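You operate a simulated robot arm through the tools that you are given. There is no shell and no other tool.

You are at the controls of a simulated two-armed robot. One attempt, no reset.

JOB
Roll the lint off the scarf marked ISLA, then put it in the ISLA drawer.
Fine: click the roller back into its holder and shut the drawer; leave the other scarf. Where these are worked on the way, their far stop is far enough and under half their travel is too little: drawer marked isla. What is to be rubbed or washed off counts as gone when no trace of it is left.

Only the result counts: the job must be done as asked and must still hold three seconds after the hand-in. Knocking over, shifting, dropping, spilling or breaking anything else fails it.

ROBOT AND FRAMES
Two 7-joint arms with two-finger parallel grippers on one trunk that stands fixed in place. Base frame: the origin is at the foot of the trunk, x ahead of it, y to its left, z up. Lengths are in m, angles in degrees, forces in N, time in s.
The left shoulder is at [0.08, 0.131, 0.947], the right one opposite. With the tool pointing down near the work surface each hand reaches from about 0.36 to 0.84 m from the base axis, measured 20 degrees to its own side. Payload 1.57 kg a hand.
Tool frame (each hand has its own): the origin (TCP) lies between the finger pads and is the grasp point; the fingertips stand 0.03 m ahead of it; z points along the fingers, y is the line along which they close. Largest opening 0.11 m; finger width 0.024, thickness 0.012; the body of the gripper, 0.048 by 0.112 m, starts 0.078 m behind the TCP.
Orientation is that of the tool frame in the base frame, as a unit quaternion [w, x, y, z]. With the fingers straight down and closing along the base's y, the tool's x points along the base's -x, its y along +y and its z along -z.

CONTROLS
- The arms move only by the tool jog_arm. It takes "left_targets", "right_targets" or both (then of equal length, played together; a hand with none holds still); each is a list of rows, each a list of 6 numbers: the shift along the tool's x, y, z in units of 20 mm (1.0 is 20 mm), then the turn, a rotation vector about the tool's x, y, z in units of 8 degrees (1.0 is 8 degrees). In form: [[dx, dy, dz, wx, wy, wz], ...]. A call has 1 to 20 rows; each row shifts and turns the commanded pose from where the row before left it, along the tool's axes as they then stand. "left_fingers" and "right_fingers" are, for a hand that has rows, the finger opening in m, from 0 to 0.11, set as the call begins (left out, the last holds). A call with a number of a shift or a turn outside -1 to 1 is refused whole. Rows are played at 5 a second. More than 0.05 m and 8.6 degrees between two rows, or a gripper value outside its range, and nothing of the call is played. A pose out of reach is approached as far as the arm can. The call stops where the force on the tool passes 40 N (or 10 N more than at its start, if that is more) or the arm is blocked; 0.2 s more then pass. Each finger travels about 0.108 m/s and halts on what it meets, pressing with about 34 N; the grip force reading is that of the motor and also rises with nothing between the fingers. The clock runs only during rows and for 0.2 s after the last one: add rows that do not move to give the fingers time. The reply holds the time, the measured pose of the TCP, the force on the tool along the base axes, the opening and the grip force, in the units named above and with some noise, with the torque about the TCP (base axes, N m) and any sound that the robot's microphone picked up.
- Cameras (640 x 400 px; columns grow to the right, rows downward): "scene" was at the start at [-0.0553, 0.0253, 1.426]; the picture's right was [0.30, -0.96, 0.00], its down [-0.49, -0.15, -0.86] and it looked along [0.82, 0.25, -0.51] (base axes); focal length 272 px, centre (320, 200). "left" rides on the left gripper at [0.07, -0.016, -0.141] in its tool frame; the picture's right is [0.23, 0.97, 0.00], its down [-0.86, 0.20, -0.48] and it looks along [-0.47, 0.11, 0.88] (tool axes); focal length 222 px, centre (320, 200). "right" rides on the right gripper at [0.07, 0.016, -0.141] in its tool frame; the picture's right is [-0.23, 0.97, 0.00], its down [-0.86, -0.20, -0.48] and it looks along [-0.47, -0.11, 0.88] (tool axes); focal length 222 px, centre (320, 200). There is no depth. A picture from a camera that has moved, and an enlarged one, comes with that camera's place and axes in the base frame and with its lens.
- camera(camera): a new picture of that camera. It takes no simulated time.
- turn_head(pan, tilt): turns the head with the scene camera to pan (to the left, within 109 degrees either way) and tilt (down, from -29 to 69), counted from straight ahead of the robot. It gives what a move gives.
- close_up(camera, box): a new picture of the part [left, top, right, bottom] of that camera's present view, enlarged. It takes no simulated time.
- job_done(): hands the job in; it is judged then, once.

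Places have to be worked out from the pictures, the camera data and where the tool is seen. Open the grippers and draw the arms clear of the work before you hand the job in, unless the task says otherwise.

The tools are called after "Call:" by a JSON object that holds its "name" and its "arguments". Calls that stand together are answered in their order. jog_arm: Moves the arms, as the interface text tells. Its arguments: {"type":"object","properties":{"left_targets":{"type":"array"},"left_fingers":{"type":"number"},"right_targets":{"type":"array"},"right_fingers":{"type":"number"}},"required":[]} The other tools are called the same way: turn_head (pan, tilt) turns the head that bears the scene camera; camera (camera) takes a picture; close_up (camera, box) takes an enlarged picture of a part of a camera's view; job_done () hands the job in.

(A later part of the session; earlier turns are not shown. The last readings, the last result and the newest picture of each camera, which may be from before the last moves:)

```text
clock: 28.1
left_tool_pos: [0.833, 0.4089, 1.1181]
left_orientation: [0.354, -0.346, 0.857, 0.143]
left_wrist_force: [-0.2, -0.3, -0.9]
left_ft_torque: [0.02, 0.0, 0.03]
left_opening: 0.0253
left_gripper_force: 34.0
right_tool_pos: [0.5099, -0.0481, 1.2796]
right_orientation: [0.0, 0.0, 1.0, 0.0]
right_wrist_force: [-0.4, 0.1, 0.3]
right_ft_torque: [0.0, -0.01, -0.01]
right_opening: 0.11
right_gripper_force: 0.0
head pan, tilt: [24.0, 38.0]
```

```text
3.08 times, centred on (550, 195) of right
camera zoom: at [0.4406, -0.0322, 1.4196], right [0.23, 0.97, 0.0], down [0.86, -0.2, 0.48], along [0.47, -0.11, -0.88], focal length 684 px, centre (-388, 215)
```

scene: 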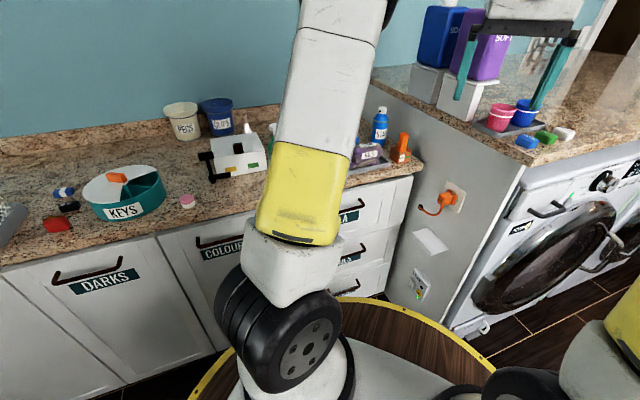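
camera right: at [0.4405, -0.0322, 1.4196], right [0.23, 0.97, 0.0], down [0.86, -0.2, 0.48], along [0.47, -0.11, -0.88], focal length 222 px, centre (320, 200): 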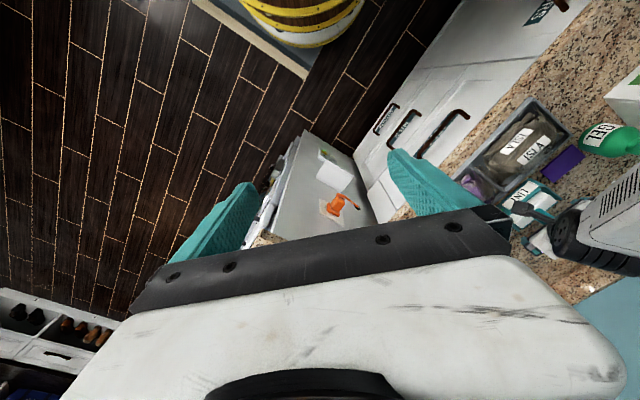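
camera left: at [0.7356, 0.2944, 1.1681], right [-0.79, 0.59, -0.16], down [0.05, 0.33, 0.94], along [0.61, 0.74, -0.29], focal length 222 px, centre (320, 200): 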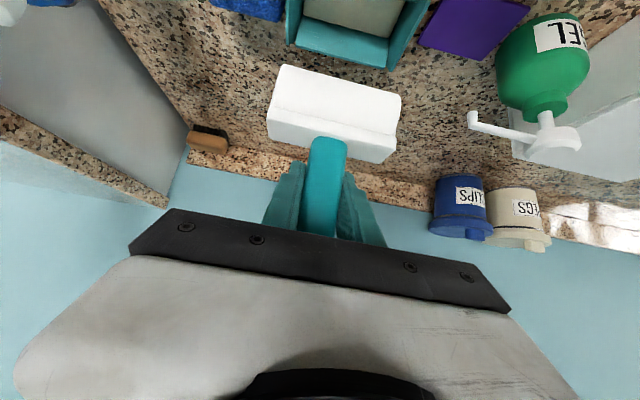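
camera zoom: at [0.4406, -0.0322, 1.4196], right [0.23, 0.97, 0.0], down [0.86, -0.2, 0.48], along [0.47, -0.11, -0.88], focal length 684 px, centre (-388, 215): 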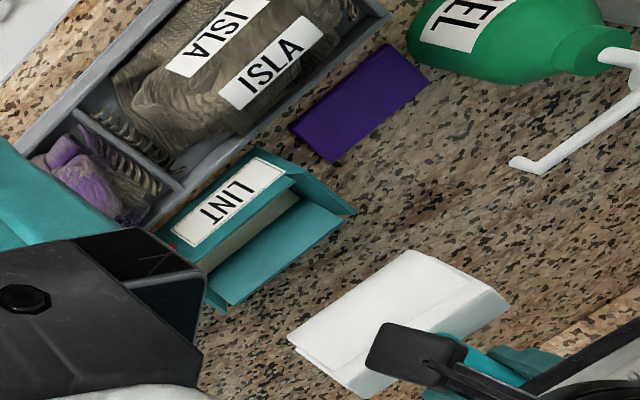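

The head looks shifted about 5 px up relative to the hand, so the handle may have slipped or pitched a bit in the grip. I zoom to check.

Call:
{"name": "close_up", "arguments": {"camera": "left", "box": [220, 40, 440, 240]}}

Call:
{"name": "close_up", "arguments": {"camera": "right", "box": [530, 200, 620, 260]}}

```text
2.00 times, centred on (330, 140) of left
camera zoom: at [0.7356, 0.2944, 1.1681], right [-0.79, 0.59, -0.16], down [0.05, 0.33, 0.94], along [0.61, 0.74, -0.29], focal length 444 px, centre (300, 320)
```

zoom: 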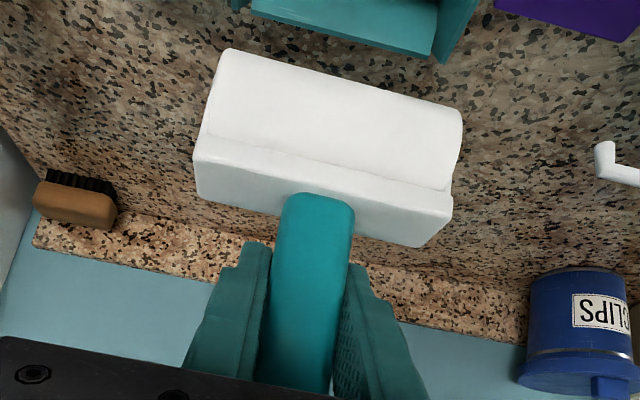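

```text
6.67 times, centred on (575, 230) of right
camera zoom: at [0.4406, -0.0322, 1.4196], right [0.23, 0.97, 0.0], down [0.86, -0.2, 0.48], along [0.47, -0.11, -0.88], focal length 1481 px, centre (-1380, 0)
```

zoom: 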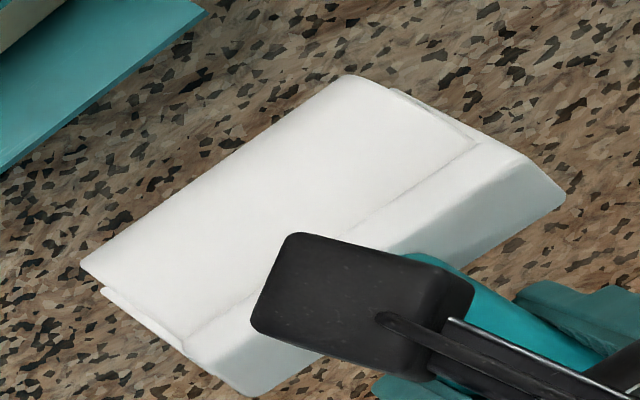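

Likely a vertical slip of ~4–5 mm with little else. I lower 0.05 m to just above the holder and compare alignment.

Call:
{"name": "jog_arm", "arguments": {"left_targets": [[0.7071, 0, 0.7071, 0, 0, 0], [0.7071, 0, 0.7071, 0, 0, 0], [0.3536, 0, 0.3536, 0, 0, 0], [0, 0, 0, 0, 0, 0]]}}

Call:
{"name": "close_up", "arguments": {"camera": "left", "box": [200, 0, 460, 180]}}

Call:
{"name": "close_up", "arguments": {"camera": "right", "box": [500, 150, 600, 250]}}

```text
clock: 29.1
left_tool_pos: [0.8325, 0.408, 1.0682]
left_orientation: [0.354, -0.347, 0.857, 0.144]
left_wrist_force: [0.4, 0.1, -1.3]
left_ft_torque: [0.04, -0.03, 0.0]
left_opening: 0.0256
left_gripper_force: 34.1
right_tool_pos: [0.5096, -0.0481, 1.2793]
right_orientation: [0.0, -0.001, 1.0, 0.001]
right_wrist_force: [-0.3, 0.5, 0.2]
right_ft_torque: [0.04, -0.01, 0.01]
right_opening: 0.1102
right_gripper_force: 0.0
head pan, tilt: [24.0, 38.0]
```

```text
2.22 times, centred on (330, 90) of left
camera zoom: at [0.7355, 0.2938, 1.1188], right [-0.79, 0.59, -0.16], down [0.05, 0.33, 0.94], along [0.61, 0.74, -0.29], focal length 494 px, centre (298, 444)
```

zoom: 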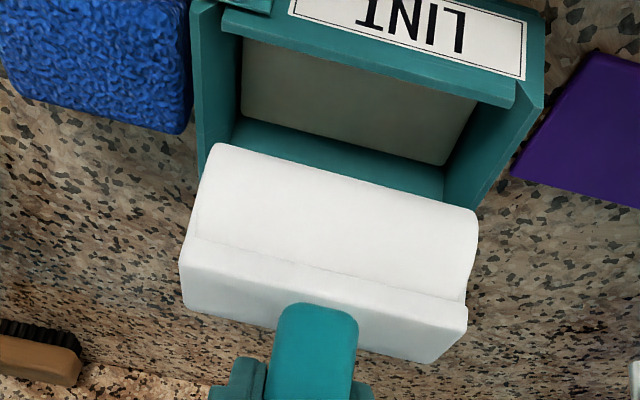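

```text
4.00 times, centred on (550, 200) of right
camera zoom: at [0.4406, -0.0322, 1.4196], right [0.23, 0.97, 0.0], down [0.86, -0.2, 0.48], along [0.47, -0.11, -0.88], focal length 888 px, centre (-600, 200)
```

zoom: 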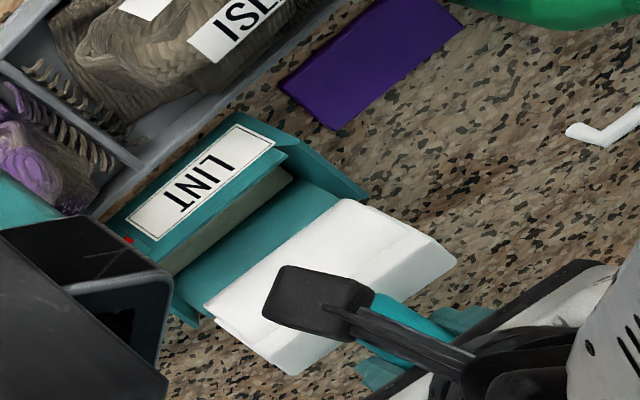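

The head lines up sideways with the holder. I lower another 0.03 m and look again.

Call:
{"name": "jog_arm", "arguments": {"left_targets": [[0.3536, 0, 0.3536, 0, 0, 0], [0.3536, 0, 0.3536, 0, 0, 0], [0.3536, 0, 0.3536, 0, 0, 0], [0, 0, 0, 0, 0, 0]]}}

Call:
{"name": "close_up", "arguments": {"camera": "left", "box": [200, 0, 460, 180]}}

Call:
{"name": "close_up", "arguments": {"camera": "right", "box": [500, 150, 600, 250]}}

```text
clock: 30.1
left_tool_pos: [0.8331, 0.4068, 1.0389]
left_orientation: [0.355, -0.346, 0.857, 0.143]
left_wrist_force: [-0.4, -0.6, -1.2]
left_ft_torque: [0.01, -0.01, -0.02]
left_opening: 0.0255
left_gripper_force: 34.1
right_tool_pos: [0.5097, -0.0477, 1.2795]
right_orientation: [0.0, 0.0, 1.0, 0.0]
right_wrist_force: [-0.5, 0.7, -0.1]
right_ft_torque: [-0.04, 0.01, -0.02]
right_opening: 0.11
right_gripper_force: 0.0
head pan, tilt: [24.0, 38.0]
```

```text
2.22 times, centred on (330, 90) of left
camera zoom: at [0.7356, 0.2925, 1.0889], right [-0.79, 0.59, -0.16], down [0.05, 0.33, 0.94], along [0.61, 0.74, -0.29], focal length 494 px, centre (298, 444)
```

zoom: 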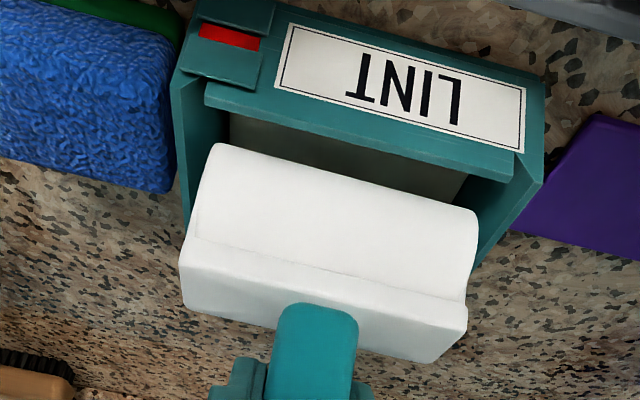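

```text
4.00 times, centred on (550, 200) of right
camera zoom: at [0.4406, -0.0322, 1.4196], right [0.23, 0.97, 0.0], down [0.86, -0.2, 0.48], along [0.47, -0.11, -0.88], focal length 888 px, centre (-600, 200)
```

zoom: 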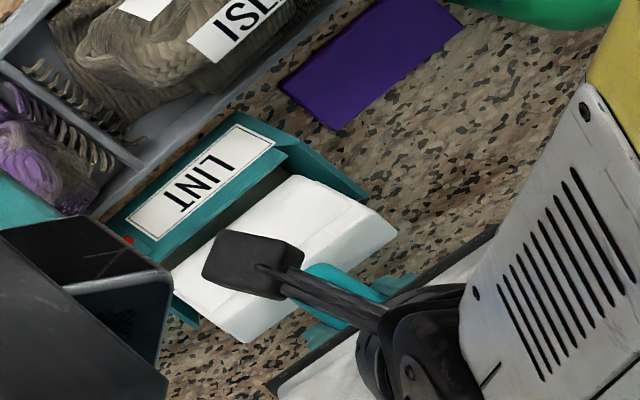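

Alignment looks good. I lower the remaining 25 mm in small rows and then press a few mm more, listening for the click.

Call:
{"name": "jog_arm", "arguments": {"left_targets": [[0.1768, 0, 0.1768, 0, 0, 0], [0.1768, 0, 0.1768, 0, 0, 0], [0.1768, 0, 0.1768, 0, 0, 0], [0.1768, 0, 0.1768, 0, 0, 0], [0.1768, 0, 0.1768, 0, 0, 0], [0.0707, 0, 0.0707, 0, 0, 0], [0.0707, 0, 0.0707, 0, 0, 0], [0, 0, 0, 0, 0, 0]]}}

Call:
{"name": "close_up", "arguments": {"camera": "left", "box": [200, 0, 460, 180]}}

```text
clock: 31.9
left_tool_pos: [0.8343, 0.4081, 1.0101]
left_orientation: [0.356, -0.345, 0.857, 0.143]
left_wrist_force: [7.5, 5.9, 5.3]
left_ft_torque: [0.34, -0.47, 0.27]
left_opening: 0.0256
left_gripper_force: 34.3
right_tool_pos: [0.5104, -0.0479, 1.2783]
right_orientation: [0.0, 0.0, 1.0, 0.0]
right_wrist_force: [0.1, 0.0, -0.6]
right_ft_torque: [-0.03, 0.0, 0.0]
right_opening: 0.1101
right_gripper_force: 0.1
head pan, tilt: [24.0, 38.0]
```

```text
2.22 times, centred on (330, 90) of left
camera zoom: at [0.7364, 0.2932, 1.0597], right [-0.79, 0.59, -0.16], down [0.05, 0.33, 0.94], along [0.61, 0.74, -0.29], focal length 494 px, centre (298, 444)
```

zoom: 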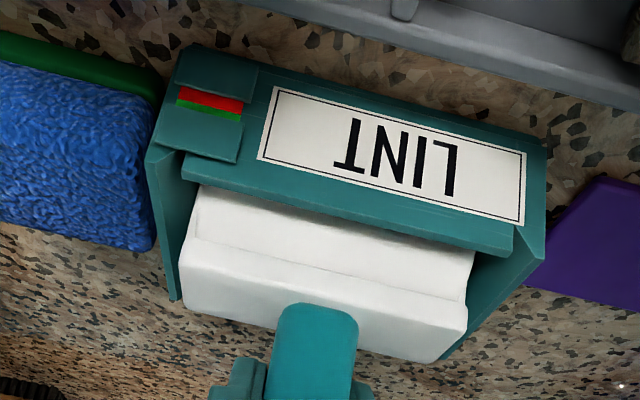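

The marker is changing from red to green—partly seated, with the front wall rubbing (~9 N). I shift 1.5 mm inward and press further down.

Call:
{"name": "jog_arm", "arguments": {"left_targets": [[-0.053, 0, 0.053, 0, 0, 0], [0.0707, 0, 0.0707, 0, 0, 0], [0.0707, 0, 0.0707, 0, 0, 0], [0.0707, 0, 0.0707, 0, 0, 0], [0, 0, 0, 0, 0, 0]]}}

Call:
{"name": "close_up", "arguments": {"camera": "left", "box": [200, 0, 460, 180]}}

```text
clock: 33.1
left_tool_pos: [0.8365, 0.409, 1.0052]
left_orientation: [0.356, -0.346, 0.856, 0.143]
left_wrist_force: [-0.1, -2.7, 9.2]
left_ft_torque: [-0.14, 0.19, 0.0]
left_opening: 0.026
left_gripper_force: 33.9
right_tool_pos: [0.5096, -0.048, 1.28]
right_orientation: [0.001, 0.0, 1.0, 0.0]
right_wrist_force: [-0.1, 0.7, 0.0]
right_ft_torque: [0.0, -0.01, 0.0]
right_opening: 0.1099
right_gripper_force: 0.0
head pan, tilt: [24.0, 38.0]
```

```text
2.22 times, centred on (330, 90) of left
camera zoom: at [0.7377, 0.294, 1.0547], right [-0.79, 0.59, -0.16], down [0.05, 0.33, 0.94], along [0.61, 0.74, -0.29], focal length 494 px, centre (298, 444)
```

zoom: 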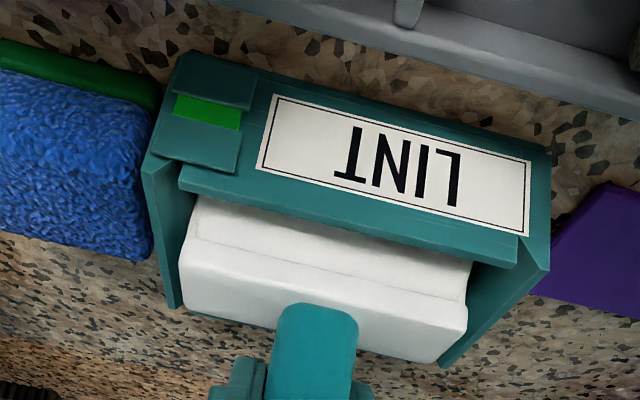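

The marker is now fully green. I press a few more mm to be sure it bottoms out and clicks.

Call:
{"name": "jog_arm", "arguments": {"left_targets": [[0.0707, 0, 0.0707, 0, 0, 0], [0.0707, 0, 0.0707, 0, 0, 0], [0, 0, 0, 0, 0, 0]]}}

Call:
{"name": "close_up", "arguments": {"camera": "left", "box": [200, 0, 460, 180]}}

```text
clock: 33.9
left_tool_pos: [0.8355, 0.4089, 1.0041]
left_orientation: [0.358, -0.344, 0.856, 0.143]
left_wrist_force: [1.6, -1.7, 30.4]
left_ft_torque: [0.02, 0.11, 0.01]
left_opening: 0.0257
left_gripper_force: 34.0
right_tool_pos: [0.5084, -0.0478, 1.2801]
right_orientation: [0.001, 0.0, 1.0, 0.001]
right_wrist_force: [-0.1, -0.1, 0.5]
right_ft_torque: [0.01, 0.01, -0.02]
right_opening: 0.1099
right_gripper_force: 0.0
head pan, tilt: [24.0, 38.0]
```

```text
2.22 times, centred on (330, 90) of left
camera zoom: at [0.7372, 0.294, 1.053], right [-0.79, 0.59, -0.16], down [0.05, 0.33, 0.94], along [0.61, 0.74, -0.28], focal length 494 px, centre (298, 444)
```

zoom: 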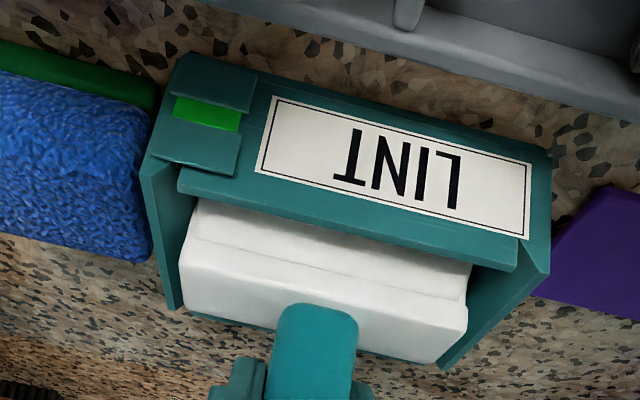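

Bottomed at 30 N with a green marker. I relax the push by 4 mm and open the fingers.

Call:
{"name": "jog_arm", "arguments": {"left_targets": [[-0.12, 0, -0.12, 0, 0, 0], [0, 0, 0, 0, 0, 0]]}}

Call:
{"name": "jog_arm", "arguments": {"left_targets": [[0, 0, 0, 0, 0, 0], [0, 0, 0, 0, 0, 0], [0, 0, 0, 0, 0, 0], [0, 0, 0, 0, 0, 0]], "left_fingers": 0.09}}

Call:
{"name": "camera", "arguments": {"camera": "left"}}

```text
clock: 34.5
left_tool_pos: [0.8361, 0.4101, 1.0049]
left_orientation: [0.356, -0.345, 0.857, 0.143]
left_wrist_force: [7.1, 2.3, 23.5]
left_ft_torque: [0.36, -0.41, -0.04]
left_opening: 0.0258
left_gripper_force: 34.1
right_tool_pos: [0.5098, -0.0476, 1.2792]
right_orientation: [0.0, 0.0, 1.0, -0.001]
right_wrist_force: [0.7, 0.0, 0.1]
right_ft_torque: [-0.02, 0.03, 0.01]
right_opening: 0.1098
right_gripper_force: 0.1
head pan, tilt: [24.0, 38.0]
```

```text
clock: 35.5
left_tool_pos: [0.8343, 0.4099, 1.0029]
left_orientation: [0.355, -0.347, 0.856, 0.144]
left_wrist_force: [-1.2, 0.0, 0.2]
left_ft_torque: [0.02, 0.01, -0.01]
left_opening: 0.09
left_gripper_force: 0.1
right_tool_pos: [0.5098, -0.0487, 1.2791]
right_orientation: [0.0, 0.0, 1.0, 0.0]
right_wrist_force: [0.0, 0.2, -0.9]
right_ft_torque: [0.0, 0.01, -0.02]
right_opening: 0.1102
right_gripper_force: 0.0
head pan, tilt: [24.0, 38.0]
```

```text
taken
camera left: at [0.737, 0.294, 1.0528], right [-0.79, 0.59, -0.16], down [0.05, 0.33, 0.94], along [0.61, 0.74, -0.29], focal length 222 px, centre (320, 200)
```

left: 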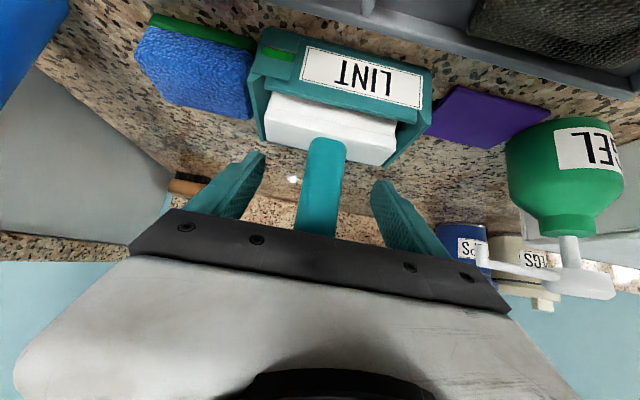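

The roller is seated, upright, marker green. I back the left hand off 0.10 m along its axis and then raise it.

Call:
{"name": "jog_arm", "arguments": {"left_targets": [[0, 0, -1, 0, 0, 0], [0, 0, -1, 0, 0, 0], [0, 0, -1, 0, 0, 0], [0, 0, -1, 0, 0, 0], [0, 0, -1, 0, 0, 0], [-0.5, 0, -1, 0, 0, 0], [-0.5, 0, -1, 0, 0, 0], [-0.5, 0, -1, 0, 0, 0], [-0.5, 0, -1, 0, 0, 0], [-0.5, 0, -1, 0, 0, 0], [-0.5, 0, -1, 0, 0, 0]], "left_fingers": 0.11}}

Call:
{"name": "camera", "arguments": {"camera": "left"}}

Call:
{"name": "camera", "arguments": {"camera": "scene"}}

Call:
{"name": "camera", "arguments": {"camera": "right"}}

```text
clock: 37.9
left_tool_pos: [0.7535, 0.3323, 1.2027]
left_orientation: [0.355, -0.346, 0.857, 0.143]
left_wrist_force: [0.8, -0.2, -0.7]
left_ft_torque: [-0.05, 0.0, -0.01]
left_opening: 0.1099
left_gripper_force: 0.1
right_tool_pos: [0.5104, -0.0477, 1.2799]
right_orientation: [0.0, -0.001, 1.0, 0.001]
right_wrist_force: [0.3, 0.6, -0.8]
right_ft_torque: [0.02, 0.01, -0.01]
right_opening: 0.1099
right_gripper_force: 0.1
head pan, tilt: [24.0, 38.0]
```

```text
taken
camera left: at [0.6557, 0.2171, 1.252], right [-0.79, 0.59, -0.16], down [0.05, 0.33, 0.94], along [0.61, 0.74, -0.29], focal length 222 px, centre (320, 200)
```

left: 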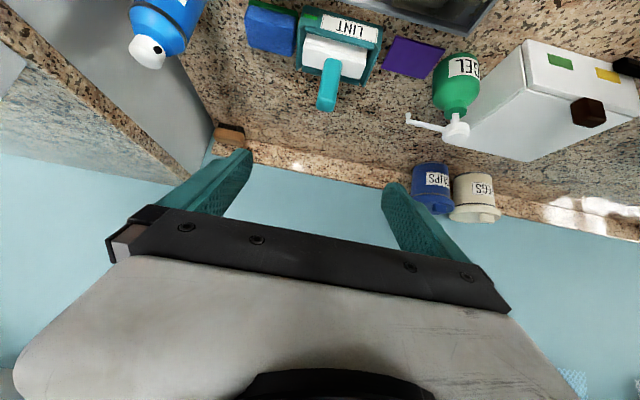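

```text
taken
```

scene: 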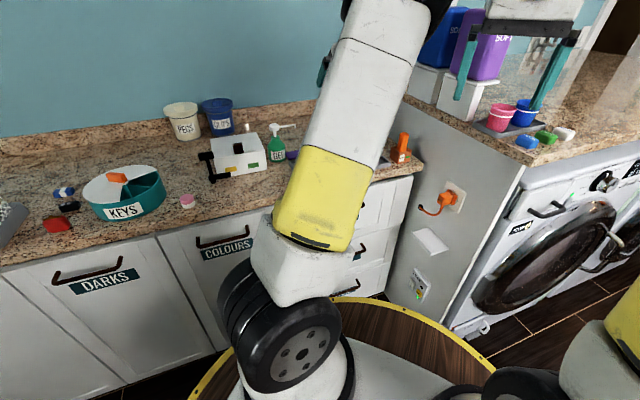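

```text
taken
camera right: at [0.4406, -0.0322, 1.4196], right [0.23, 0.97, 0.0], down [0.86, -0.2, 0.48], along [0.47, -0.11, -0.88], focal length 222 px, centre (320, 200)
```

right: 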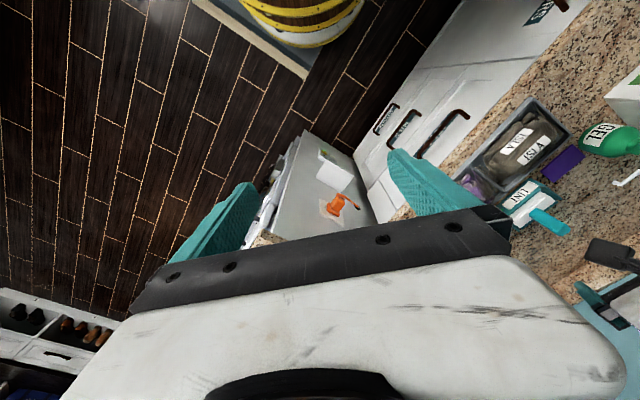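

I move the left hand back left and up, clear of the work, then will return it to tool-down with fingers closing across the scarf roll.

Call:
{"name": "jog_arm", "arguments": {"left_targets": [[0.1, 0.98, -0.52, 0, 0, 0], [0.1, 0.98, -0.52, 0, 0, 0], [0.1, 0.98, -0.52, 0, 0, 0], [0.1, 0.98, -0.52, 0, 0, 0], [0.1, 0.98, -0.52, 0, 0, 0], [0.1, 0.98, -0.52, 0, 0, 0], [0.1, 0.98, -0.52, 0, 0, 0], [0.1, 0.98, -0.52, 0, 0, 0], [0.1, 0.98, -0.52, 0, 0, 0], [0.1, 0.98, -0.52, 0, 0, 0], [0, 0, 0, 0, 0.9375, 0], [0, 0, 0, 0, 0.9375, 0], [0, 0, 0, 0, 0.9375, 0], [0, 0, 0, 0, 0.9375, 0], [0, 0, 0, 0, 0.9375, 0], [0, 0, 0, 0, 0.9375, 0]]}}

Call:
{"name": "jog_arm", "arguments": {"left_targets": [[0, 0, 0, 0, 0, 0.9375], [0, 0, 0, 0, 0, 0.9375], [0, 0, 0, 0, 0, 0.9375], [0, 0, 0, 0, 0, 0.9375], [0, 0, 0, 0, 0, 0.9375], [0, 0, 0, 0, 0, 0.9375], [0, 0, 0, 0, 0, 0.9375], [0, 0, 0, 0, 0, 0.9375], [0, 0, 0, 0, 0, 0.9375], [0, 0, 0, 0, 0, 0.9375], [0, 0, 0, 0, 0, 0.9375], [0, 0, 0, 0, 0, 0.9375]]}}

Call:
{"name": "camera", "arguments": {"camera": "left"}}

Call:
{"name": "camera", "arguments": {"camera": "scene"}}

```text
clock: 41.3
left_tool_pos: [0.555, 0.4116, 1.2604]
left_orientation: [0.0, -0.374, 0.927, -0.001]
left_wrist_force: [-0.2, -1.2, -0.1]
left_ft_torque: [0.04, -0.01, 0.0]
left_opening: 0.11
left_gripper_force: 0.1
right_tool_pos: [0.5091, -0.0489, 1.2797]
right_orientation: [0.0, 0.001, 1.0, 0.0]
right_wrist_force: [0.3, -0.6, -0.5]
right_ft_torque: [-0.01, 0.0, 0.01]
right_opening: 0.1099
right_gripper_force: 0.0
head pan, tilt: [24.0, 38.0]
```

```text
clock: 43.9
left_tool_pos: [0.5547, 0.4104, 1.2602]
left_orientation: [0.0, 0.391, 0.92, 0.0]
left_wrist_force: [0.5, -0.5, -0.4]
left_ft_torque: [0.03, 0.02, -0.02]
left_opening: 0.1101
left_gripper_force: 0.0
right_tool_pos: [0.5101, -0.0483, 1.2791]
right_orientation: [0.0, 0.001, 1.0, -0.001]
right_wrist_force: [0.3, -0.5, -0.8]
right_ft_torque: [0.0, -0.04, 0.04]
right_opening: 0.1099
right_gripper_force: 0.0
head pan, tilt: [24.0, 38.0]
```

```text
taken
camera left: at [0.4929, 0.4501, 1.4016], right [0.54, 0.84, 0.0], down [0.74, -0.48, 0.48], along [0.4, -0.26, -0.88], focal length 222 px, centre (320, 200)
```

left: 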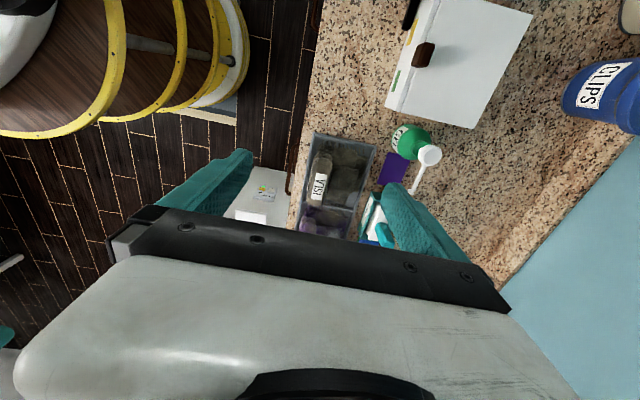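

```text
taken
```

scene: 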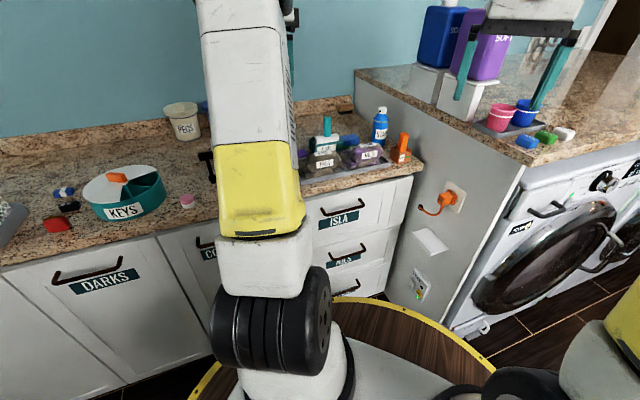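

Left hand is ready above. Now I measure the ISLA drawer handle from the scene, right and left cameras.

Call:
{"name": "close_up", "arguments": {"camera": "scene", "box": [295, 165, 425, 245]}}

Call:
{"name": "close_up", "arguments": {"camera": "right", "box": [360, 70, 520, 190]}}

Call:
{"name": "close_up", "arguments": {"camera": "left", "box": [260, 110, 420, 250]}}

```text
4.92 times, centred on (360, 205) of scene
camera zoom: at [-0.0626, 0.0337, 1.4147], right [0.41, -0.91, 0.0], down [-0.56, -0.25, -0.79], along [0.72, 0.32, -0.62], focal length 1338 px, centre (123, 175)
```

zoom: 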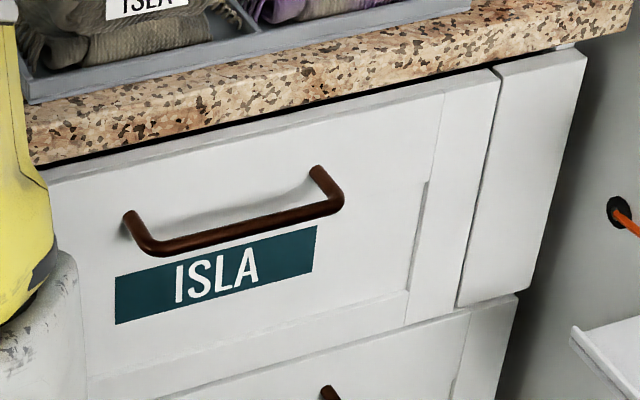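

```text
3.33 times, centred on (440, 130) of right
camera zoom: at [0.4405, -0.0322, 1.4196], right [0.23, 0.97, 0.0], down [0.86, -0.2, 0.48], along [0.47, -0.11, -0.88], focal length 740 px, centre (-80, 433)
```

zoom: 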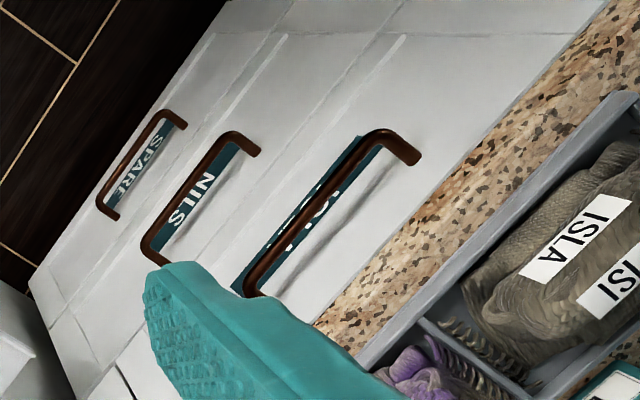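

```text
2.86 times, centred on (340, 180) of left
camera zoom: at [0.4929, 0.4501, 1.4016], right [0.54, 0.84, 0.0], down [0.74, -0.48, 0.48], along [0.4, -0.26, -0.88], focal length 635 px, centre (263, 257)
```

zoom: 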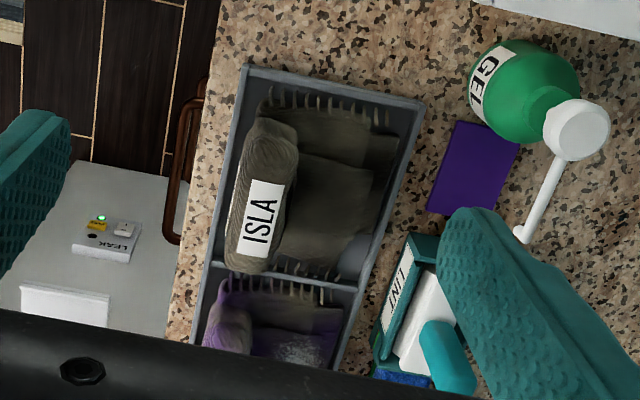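

Bar midpoint ≈ (0.649, 0.251, 0.789), standoff ≈ 0.033, running along the 45° counter. I orient the right hand: yaw −46° about vertical and pitch 60° forward, with fingers set to 0.036.

Call:
{"name": "jog_arm", "arguments": {"right_targets": [[0, 0, 0, 0, 0, 0.9479], [0, 0, 0, 0, 0, 0.9479], [0, 0, 0, 0, 0, 0.9479], [0, 0, 0, 0, 0, 0.9479], [0, 0, 0, 0, 0, 0.9479], [0, 0, 0, 0, 0, 0.9479], [0, 0, 0, -0.9375, 0, 0], [0, 0, 0, -0.9375, 0, 0], [0, 0, 0, -0.9375, 0, 0], [0, 0, 0, -0.9375, 0, 0], [0, 0, 0, -0.9375, 0, 0], [0, 0, 0, -0.9375, 0, 0], [0, 0, 0, -0.9375, 0, 0], [0, 0, 0, -0.9375, 0, 0]], "right_fingers": 0.036}}

Call:
{"name": "camera", "arguments": {"camera": "right"}}

Call:
{"name": "camera", "arguments": {"camera": "scene"}}

```text
clock: 46.9
left_tool_pos: [0.5549, 0.41, 1.2616]
left_orientation: [0.0, 0.39, 0.921, 0.0]
left_wrist_force: [-0.2, 0.8, -0.4]
left_ft_torque: [0.0, 0.0, -0.01]
left_opening: 0.1102
left_gripper_force: 0.1
right_tool_pos: [0.5093, -0.0482, 1.2782]
right_orientation: [0.194, 0.335, 0.798, 0.461]
right_wrist_force: [0.1, 0.2, 0.1]
right_ft_torque: [0.0, 0.01, 0.0]
right_opening: 0.0361
right_gripper_force: 0.1
head pan, tilt: [24.0, 38.0]
```

```text
taken
camera right: at [0.3801, -0.0788, 1.3627], right [0.51, 0.18, 0.84], down [0.23, -0.97, 0.07], along [0.83, 0.16, -0.53], focal length 222 px, centre (320, 200)
```

right: 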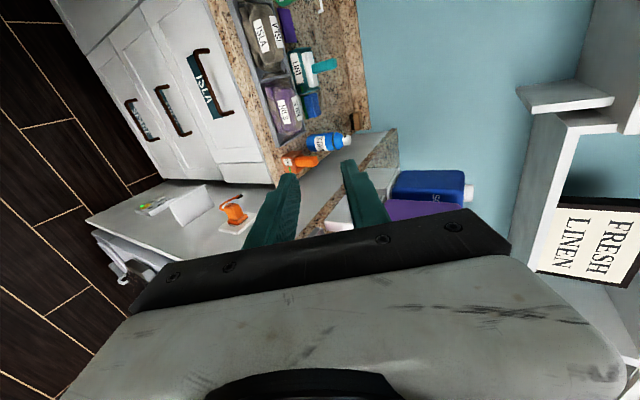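

```text
taken
```

scene: 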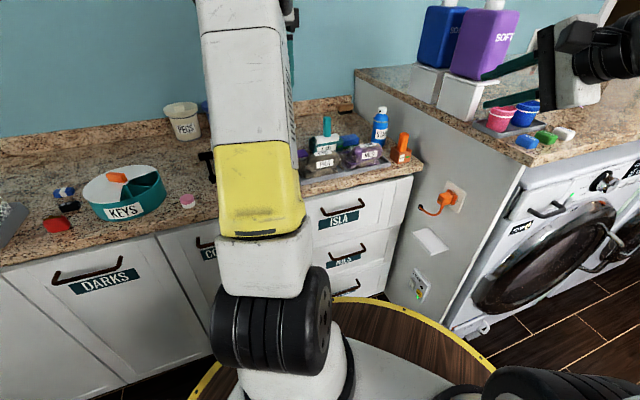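

Orientation as intended. I move toward a pre-grasp point (0.565, 0.170, 0.857) in front of the handle, stopping halfway to check.

Call:
{"name": "jog_arm", "arguments": {"right_targets": [[0.3074, -0.7079, 0.9913, 0, 0, 0], [0.3074, -0.7079, 0.9913, 0, 0, 0], [0.3074, -0.7079, 0.9913, 0, 0, 0], [0.3074, -0.7079, 0.9913, 0, 0, 0], [0.3074, -0.7079, 0.9913, 0, 0, 0], [0.3074, -0.7079, 0.9913, 0, 0, 0], [0.3074, -0.7079, 0.9913, 0, 0, 0], [0.3074, -0.7079, 0.9913, 0, 0, 0], [0.3074, -0.7079, 0.9913, 0, 0, 0], [0.3074, -0.7079, 0.9913, 0, 0, 0]]}}

Call:
{"name": "camera", "arguments": {"camera": "right"}}

Call:
{"name": "camera", "arguments": {"camera": "scene"}}

```text
clock: 49.1
left_tool_pos: [0.5544, 0.4099, 1.261]
left_orientation: [-0.001, 0.391, 0.92, 0.0]
left_wrist_force: [-0.4, -0.2, 0.3]
left_ft_torque: [0.01, -0.02, -0.02]
left_opening: 0.11
left_gripper_force: 0.0
right_tool_pos: [0.5378, 0.0664, 1.0566]
right_orientation: [0.193, 0.335, 0.798, 0.461]
right_wrist_force: [0.0, 0.3, -0.4]
right_ft_torque: [-0.02, 0.0, 0.0]
right_opening: 0.0361
right_gripper_force: 0.1
head pan, tilt: [24.0, 38.0]
```

```text
taken
camera right: at [0.4088, 0.0357, 1.1401], right [0.51, 0.18, 0.84], down [0.23, -0.97, 0.07], along [0.83, 0.16, -0.53], focal length 222 px, centre (320, 200)
```

right: 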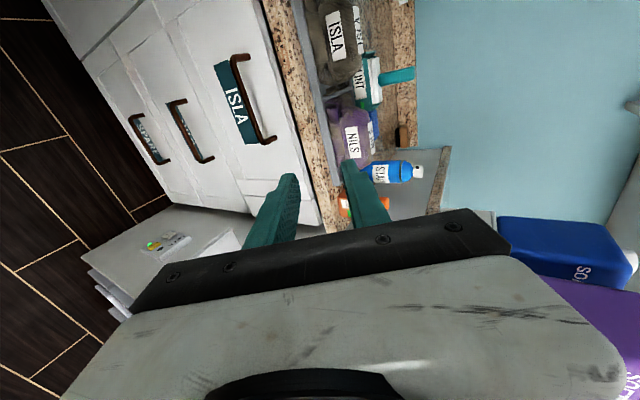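

```text
taken
```

scene: 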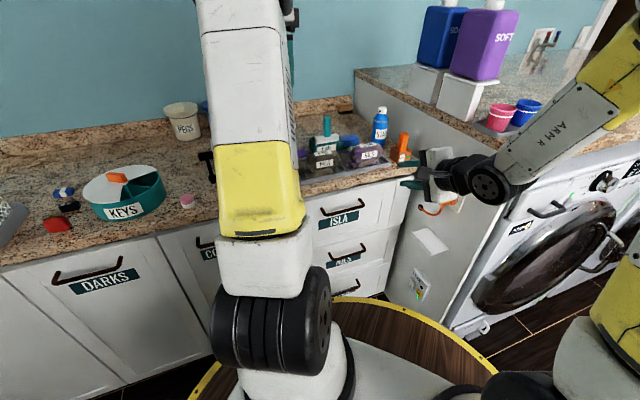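

The wrist stays well in front of the right counter, and the arm is elbow-up, so I continue to the pre-grasp point.

Call:
{"name": "jog_arm", "arguments": {"right_targets": [[0.3074, -0.7079, 0.9913, 0, 0, 0], [0.3074, -0.7079, 0.9913, 0, 0, 0], [0.3074, -0.7079, 0.9913, 0, 0, 0], [0.3074, -0.7079, 0.9913, 0, 0, 0], [0.3074, -0.7079, 0.9913, 0, 0, 0], [0.3074, -0.7079, 0.9913, 0, 0, 0], [0.3074, -0.7079, 0.9913, 0, 0, 0], [0.3074, -0.7079, 0.9913, 0, 0, 0], [0.3074, -0.7079, 0.9913, 0, 0, 0]]}}

Call:
{"name": "camera", "arguments": {"camera": "right"}}

Call:
{"name": "camera", "arguments": {"camera": "scene"}}

```text
clock: 51.1
left_tool_pos: [0.5547, 0.4108, 1.2613]
left_orientation: [0.0, 0.391, 0.921, 0.0]
left_wrist_force: [-0.5, -0.4, -0.7]
left_ft_torque: [0.04, 0.02, -0.01]
left_opening: 0.11
left_gripper_force: 0.1
right_tool_pos: [0.5637, 0.1688, 0.8574]
right_orientation: [0.194, 0.335, 0.799, 0.461]
right_wrist_force: [-0.4, 0.1, -0.1]
right_ft_torque: [0.0, 0.02, 0.0]
right_opening: 0.0361
right_gripper_force: 0.1
head pan, tilt: [24.0, 38.0]
```

```text
taken
camera right: at [0.4331, 0.1383, 0.9415], right [0.51, 0.18, 0.84], down [0.23, -0.97, 0.07], along [0.83, 0.16, -0.53], focal length 222 px, centre (320, 200)
```

right: 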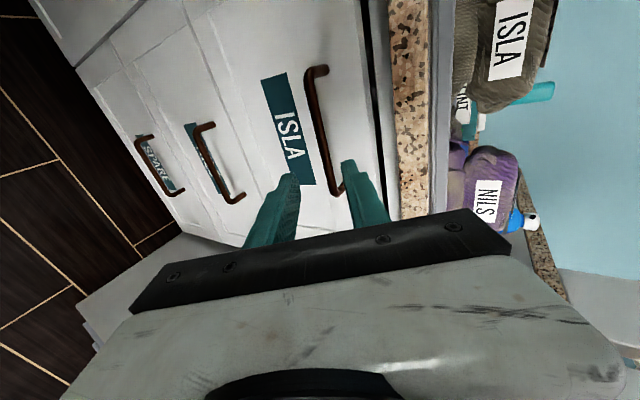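

```text
taken
```

scene: 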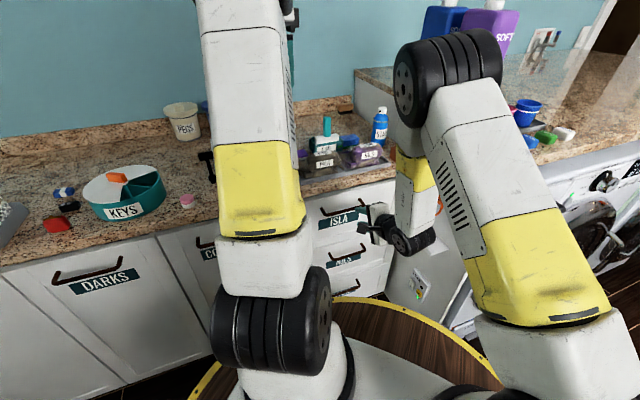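

From the right camera the bar is 0.136 m ahead and 0.009 m off along the closing axis. I correct that and advance half-way.

Call:
{"name": "jog_arm", "arguments": {"right_targets": [[0.2, 0.435, 0, 0, 0, 0], [0, 0, 1, 0, 0, 0], [0, 0, 1, 0, 0, 0], [0, 0, 1, 0, 0, 0], [0, 0, 0.5, 0, 0, 0], [0, 0, 0, 0, 0, 0]]}}

Call:
{"name": "camera", "arguments": {"camera": "right"}}

```text
clock: 52.5
left_tool_pos: [0.5544, 0.4097, 1.2604]
left_orientation: [0.0, 0.391, 0.92, 0.0]
left_wrist_force: [0.6, -0.3, -0.5]
left_ft_torque: [-0.01, -0.01, -0.02]
left_opening: 0.1103
left_gripper_force: 0.1
right_tool_pos: [0.6073, 0.2178, 0.8301]
right_orientation: [0.192, 0.335, 0.799, 0.461]
right_wrist_force: [-0.5, -0.6, 0.0]
right_ft_torque: [0.0, -0.05, 0.01]
right_opening: 0.036
right_gripper_force: 0.1
head pan, tilt: [24.0, 38.0]
```

```text
taken
camera right: at [0.4772, 0.1866, 0.9143], right [0.51, 0.18, 0.84], down [0.23, -0.97, 0.07], along [0.83, 0.16, -0.53], focal length 222 px, centre (320, 200)
```

right: 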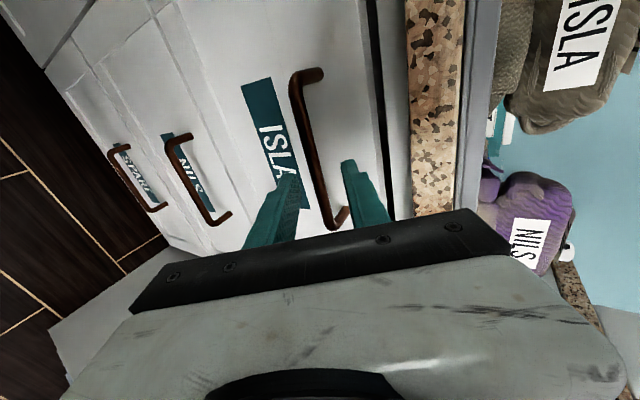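

The bar is ~0.063 m ahead and nearly centred between the fingers. I advance the last 0.048 m with a 3 mm correction.

Call:
{"name": "jog_arm", "arguments": {"right_targets": [[0, -0.15, 0.5, 0, 0, 0], [0, 0, 1, 0, 0, 0], [0, 0, 0.5, 0, 0, 0], [0, 0, 0.4, 0, 0, 0], [0, 0, 0, 0, 0, 0]]}}

Call:
{"name": "camera", "arguments": {"camera": "right"}}

```text
clock: 53.7
left_tool_pos: [0.5546, 0.41, 1.2616]
left_orientation: [0.0, 0.39, 0.921, 0.0]
left_wrist_force: [0.0, -0.4, 0.9]
left_ft_torque: [-0.03, -0.01, 0.01]
left_opening: 0.11
left_gripper_force: 0.1
right_tool_pos: [0.6369, 0.2438, 0.8034]
right_orientation: [0.194, 0.335, 0.798, 0.461]
right_wrist_force: [-0.6, 0.2, -0.4]
right_ft_torque: [0.0, 0.01, -0.01]
right_opening: 0.0361
right_gripper_force: 0.0
head pan, tilt: [24.0, 38.0]
```

```text
taken
camera right: at [0.5067, 0.2139, 0.8871], right [0.51, 0.18, 0.84], down [0.23, -0.97, 0.07], along [0.83, 0.16, -0.53], focal length 222 px, centre (320, 200)
```

right: 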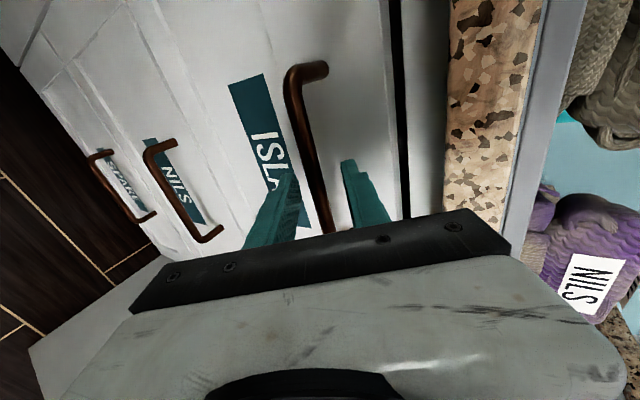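

The bar is between the fingers but ~6 mm nearer the lower one; I shift 5 mm down the closing axis and then close.

Call:
{"name": "jog_arm", "arguments": {"right_targets": [[0, -0.27, 0, 0, 0, 0], [0, 0, 0, 0, 0, 0]]}}

Call:
{"name": "jog_arm", "arguments": {"right_targets": [[0, 0, 0, 0, 0, 0], [0, 0, 0, 0, 0, 0], [0, 0, 0, 0, 0, 0]], "right_fingers": 0.0}}

Call:
{"name": "camera", "arguments": {"camera": "right"}}

```text
clock: 54.3
left_tool_pos: [0.5544, 0.4102, 1.2603]
left_orientation: [0.0, 0.391, 0.92, 0.0]
left_wrist_force: [-0.6, 0.4, 0.1]
left_ft_torque: [0.04, 0.01, 0.0]
left_opening: 0.11
left_gripper_force: 0.0
right_tool_pos: [0.6336, 0.2429, 0.7989]
right_orientation: [0.193, 0.335, 0.798, 0.462]
right_wrist_force: [0.5, -0.5, -0.3]
right_ft_torque: [0.0, -0.03, 0.01]
right_opening: 0.0359
right_gripper_force: 0.1
head pan, tilt: [24.0, 38.0]
```

```text
clock: 55.1
left_tool_pos: [0.5538, 0.4112, 1.2612]
left_orientation: [0.0, 0.391, 0.92, 0.0]
left_wrist_force: [0.8, 0.2, -0.9]
left_ft_torque: [-0.02, 0.01, -0.03]
left_opening: 0.1098
left_gripper_force: 0.1
right_tool_pos: [0.636, 0.2445, 0.8023]
right_orientation: [0.195, 0.333, 0.797, 0.464]
right_wrist_force: [2.3, -0.1, 27.2]
right_ft_torque: [-0.08, -0.42, 0.57]
right_opening: 0.012
right_gripper_force: 29.8
head pan, tilt: [24.0, 38.0]
```

```text
taken
camera right: at [0.5051, 0.2125, 0.8849], right [0.5, 0.18, 0.85], down [0.23, -0.97, 0.06], along [0.83, 0.17, -0.53], focal length 222 px, centre (320, 200)
```

right: 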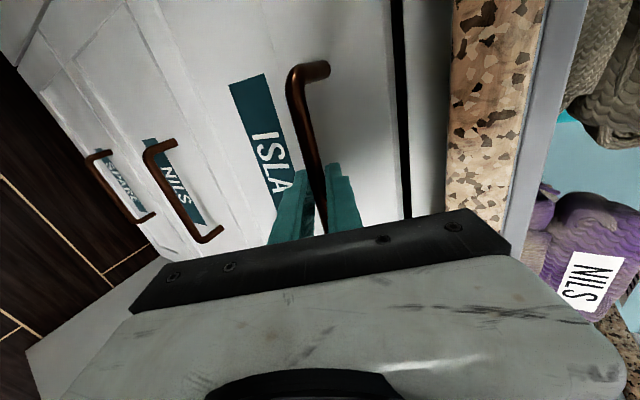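

Gripped (opening 0.012). I relieve the 27 N vertical load with a 4 mm shift and start pulling the drawer straight out.

Call:
{"name": "jog_arm", "arguments": {"right_targets": [[0, 0.2, 0, 0, 0, 0], [0, -0.25, -0.433, 0, 0, 0], [0, -0.25, -0.433, 0, 0, 0], [0, -0.25, -0.433, 0, 0, 0], [0, -0.25, -0.433, 0, 0, 0]]}}

```text
clock: 56.3
left_tool_pos: [0.5557, 0.4102, 1.2614]
left_orientation: [0.0, 0.39, 0.921, 0.0]
left_wrist_force: [0.6, -0.2, 0.1]
left_ft_torque: [-0.01, 0.01, 0.02]
left_opening: 0.1099
left_gripper_force: 0.1
right_tool_pos: [0.607, 0.2157, 0.8021]
right_orientation: [0.193, 0.335, 0.8, 0.46]
right_wrist_force: [0.8, -1.8, 6.2]
right_ft_torque: [-0.45, -0.57, 0.01]
right_opening: 0.012
right_gripper_force: 28.9
head pan, tilt: [24.0, 38.0]
```

The drawer slides easily (low force). I keep pulling.

Call:
{"name": "jog_arm", "arguments": {"right_targets": [[0, -0.5, -0.866, 0, 0, 0], [0, -0.5, -0.866, 0, 0, 0], [0, -0.5, -0.866, 0, 0, 0], [0, -0.5, -0.866, 0, 0, 0], [0, -0.5, -0.866, 0, 0, 0], [0, -0.5, -0.866, 0, 0, 0], [0, -0.5, -0.866, 0, 0, 0]]}}

Call:
{"name": "camera", "arguments": {"camera": "scene"}}

Call:
{"name": "camera", "arguments": {"camera": "left"}}

```text
clock: 57.9
left_tool_pos: [0.5544, 0.4107, 1.2618]
left_orientation: [0.0, 0.39, 0.921, 0.0]
left_wrist_force: [0.7, 0.1, 1.0]
left_ft_torque: [0.04, 0.02, -0.01]
left_opening: 0.11
left_gripper_force: 0.1
right_tool_pos: [0.5076, 0.116, 0.8028]
right_orientation: [0.194, 0.336, 0.798, 0.461]
right_wrist_force: [11.7, -12.8, 26.6]
right_ft_torque: [-0.19, -0.48, 0.29]
right_opening: 0.0119
right_gripper_force: 29.1
head pan, tilt: [24.0, 38.0]
```

```text
taken
```

scene: 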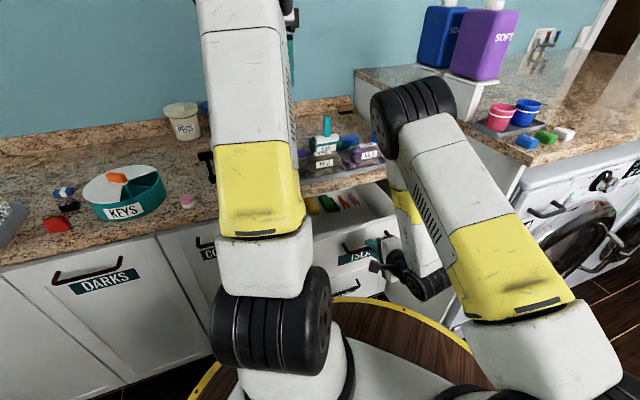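

```text
taken
camera left: at [0.4928, 0.4493, 1.4019], right [0.54, 0.84, 0.0], down [0.74, -0.48, 0.48], along [0.4, -0.26, -0.88], focal length 222 px, centre (320, 200)
```

left: 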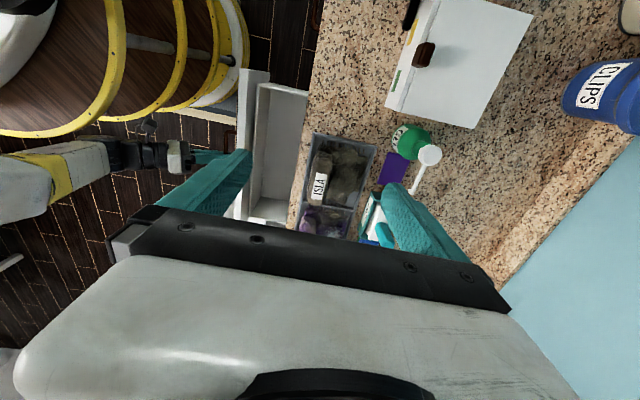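

Open ~0.18 m, with side load building (−e1 17 N, up 27 N). I relieve those and continue pulling toward the far stop.

Call:
{"name": "jog_arm", "arguments": {"right_targets": [[-0.2, 0.173, -0.1, 0, 0, 0], [0, 0, 0, 0, 0, 0]]}}

Call:
{"name": "close_up", "arguments": {"camera": "scene", "box": [290, 160, 450, 300]}}

Call:
{"name": "close_up", "arguments": {"camera": "left", "box": [180, 60, 400, 240]}}

```text
clock: 58.5
left_tool_pos: [0.5557, 0.4108, 1.26]
left_orientation: [0.0, 0.391, 0.92, 0.001]
left_wrist_force: [0.7, -0.4, 0.6]
left_ft_torque: [0.0, 0.01, 0.01]
left_opening: 0.1101
left_gripper_force: 0.1
right_tool_pos: [0.5077, 0.1163, 0.8022]
right_orientation: [0.189, 0.335, 0.802, 0.458]
right_wrist_force: [-2.5, 0.1, -20.6]
right_ft_torque: [-0.66, -0.41, 0.03]
right_opening: 0.0116
right_gripper_force: 29.6
head pan, tilt: [24.0, 38.0]
```

```text
2.86 times, centred on (370, 230) of scene
camera zoom: at [-0.0623, 0.0341, 1.4148], right [0.41, -0.91, 0.0], down [-0.56, -0.25, -0.79], along [0.72, 0.32, -0.62], focal length 777 px, centre (177, 114)
```

zoom: 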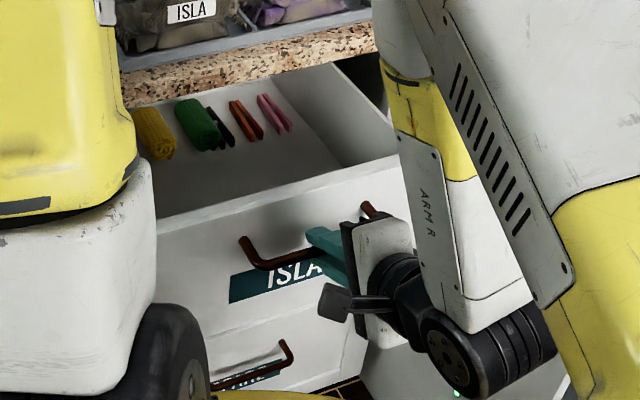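

```text
2.22 times, centred on (290, 150) of left
camera zoom: at [0.493, 0.4503, 1.4014], right [0.54, 0.84, 0.0], down [0.74, -0.48, 0.48], along [0.4, -0.26, -0.88], focal length 494 px, centre (387, 311)
```

zoom: 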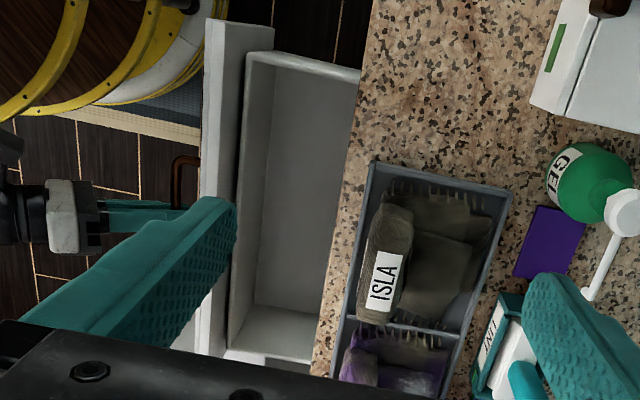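

The drawer holds small items at the back, with the front half free. I halve the vertical correction and keep pulling gently toward the stop.

Call:
{"name": "jog_arm", "arguments": {"right_targets": [[0, -0.09, 0.05, 0, 0, 0], [0, -0.25, -0.433, 0, 0, 0], [0, -0.25, -0.433, 0, 0, 0], [0, -0.25, -0.433, 0, 0, 0], [0, -0.25, -0.433, 0, 0, 0]]}}

```text
clock: 59.6
left_tool_pos: [0.5552, 0.4099, 1.2602]
left_orientation: [0.0, 0.39, 0.921, 0.0]
left_wrist_force: [-0.7, 0.2, 0.1]
left_ft_torque: [0.0, 0.03, -0.03]
left_opening: 0.1099
left_gripper_force: 0.0
right_tool_pos: [0.4853, 0.0932, 0.8022]
right_orientation: [0.189, 0.335, 0.801, 0.458]
right_wrist_force: [-3.6, 1.4, -1.5]
right_ft_torque: [-0.58, -0.61, 0.01]
right_opening: 0.0119
right_gripper_force: 29.2
head pan, tilt: [24.0, 38.0]
stopped in row 5 (right hand): the force on the tool passed its limit at 40 N (the readings are from after the stop); the commanded pose is now the measured one
```

Stopped by force at ~0.214 m of travel — likely the far stop. I try a tiny further pull to confirm and look.

Call:
{"name": "jog_arm", "arguments": {"right_targets": [[0, -0.1, -0.173, 0, 0, 0], [0, -0.1, -0.173, 0, 0, 0], [0, 0, 0, 0, 0, 0]]}}

Call:
{"name": "close_up", "arguments": {"camera": "left", "box": [180, 60, 400, 240]}}

Call:
{"name": "close_up", "arguments": {"camera": "scene", "box": [290, 160, 450, 300]}}

```text
clock: 60.4
left_tool_pos: [0.5555, 0.4113, 1.2609]
left_orientation: [0.0, 0.39, 0.921, 0.001]
left_wrist_force: [-0.7, -0.4, -0.4]
left_ft_torque: [-0.03, 0.01, -0.02]
left_opening: 0.11
left_gripper_force: 0.0
right_tool_pos: [0.4794, 0.0873, 0.8018]
right_orientation: [0.19, 0.334, 0.801, 0.459]
right_wrist_force: [-0.1, 1.4, -9.3]
right_ft_torque: [-0.32, -0.25, 0.7]
right_opening: 0.0118
right_gripper_force: 28.9
head pan, tilt: [24.0, 38.0]
```

```text
2.22 times, centred on (290, 150) of left
camera zoom: at [0.4931, 0.45, 1.4015], right [0.54, 0.84, 0.0], down [0.74, -0.48, 0.48], along [0.4, -0.26, -0.88], focal length 494 px, centre (387, 311)
```

zoom: 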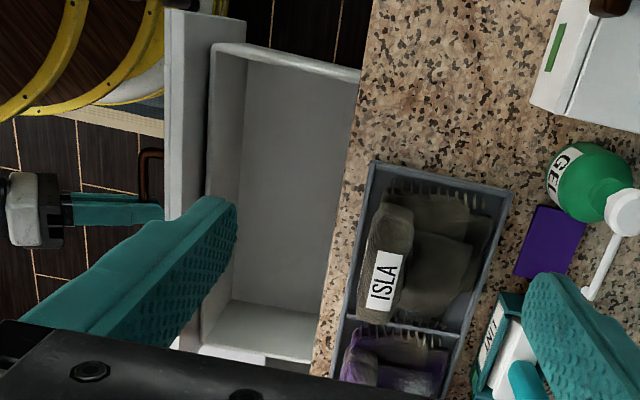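

```text
2.86 times, centred on (370, 230) of scene
camera zoom: at [-0.0624, 0.0339, 1.4148], right [0.41, -0.91, 0.0], down [-0.56, -0.25, -0.79], along [0.72, 0.32, -0.62], focal length 777 px, centre (177, 114)
```

zoom: 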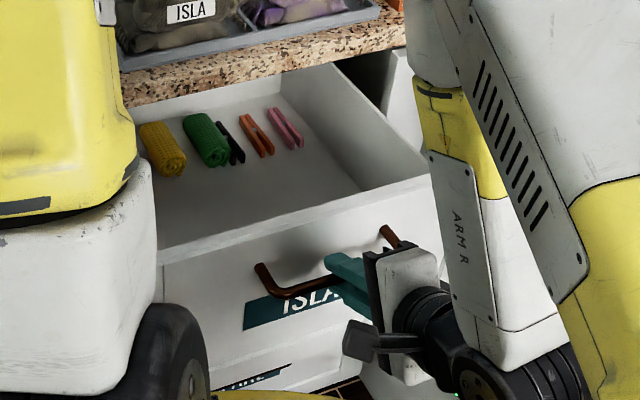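

It moved a further 8 mm without resistance, so that wasn't the stop. I keep pulling in small steps.

Call:
{"name": "jog_arm", "arguments": {"right_targets": [[0, 0.09, -0.05, 0, 0, 0], [0, -0.2, -0.346, 0, 0, 0], [0, -0.2, -0.346, 0, 0, 0], [0, -0.2, -0.346, 0, 0, 0], [0, -0.2, -0.346, 0, 0, 0], [0, -0.2, -0.346, 0, 0, 0], [0, 0, 0, 0, 0, 0]]}}

```text
clock: 61.3
left_tool_pos: [0.5558, 0.4104, 1.2602]
left_orientation: [0.0, 0.392, 0.92, 0.0]
left_wrist_force: [0.4, -0.4, 0.7]
left_ft_torque: [-0.02, 0.02, -0.01]
left_opening: 0.1099
left_gripper_force: 0.1
right_tool_pos: [0.4644, 0.0718, 0.8011]
right_orientation: [0.188, 0.335, 0.803, 0.455]
right_wrist_force: [-0.7, -2.4, -3.5]
right_ft_torque: [-0.41, -0.33, 0.55]
right_opening: 0.0115
right_gripper_force: 29.0
head pan, tilt: [24.0, 38.0]
stopped in row 4 (right hand): the force on the tool passed its limit at 41 N (the readings are from after the stop); the commanded pose is now the measured one
```

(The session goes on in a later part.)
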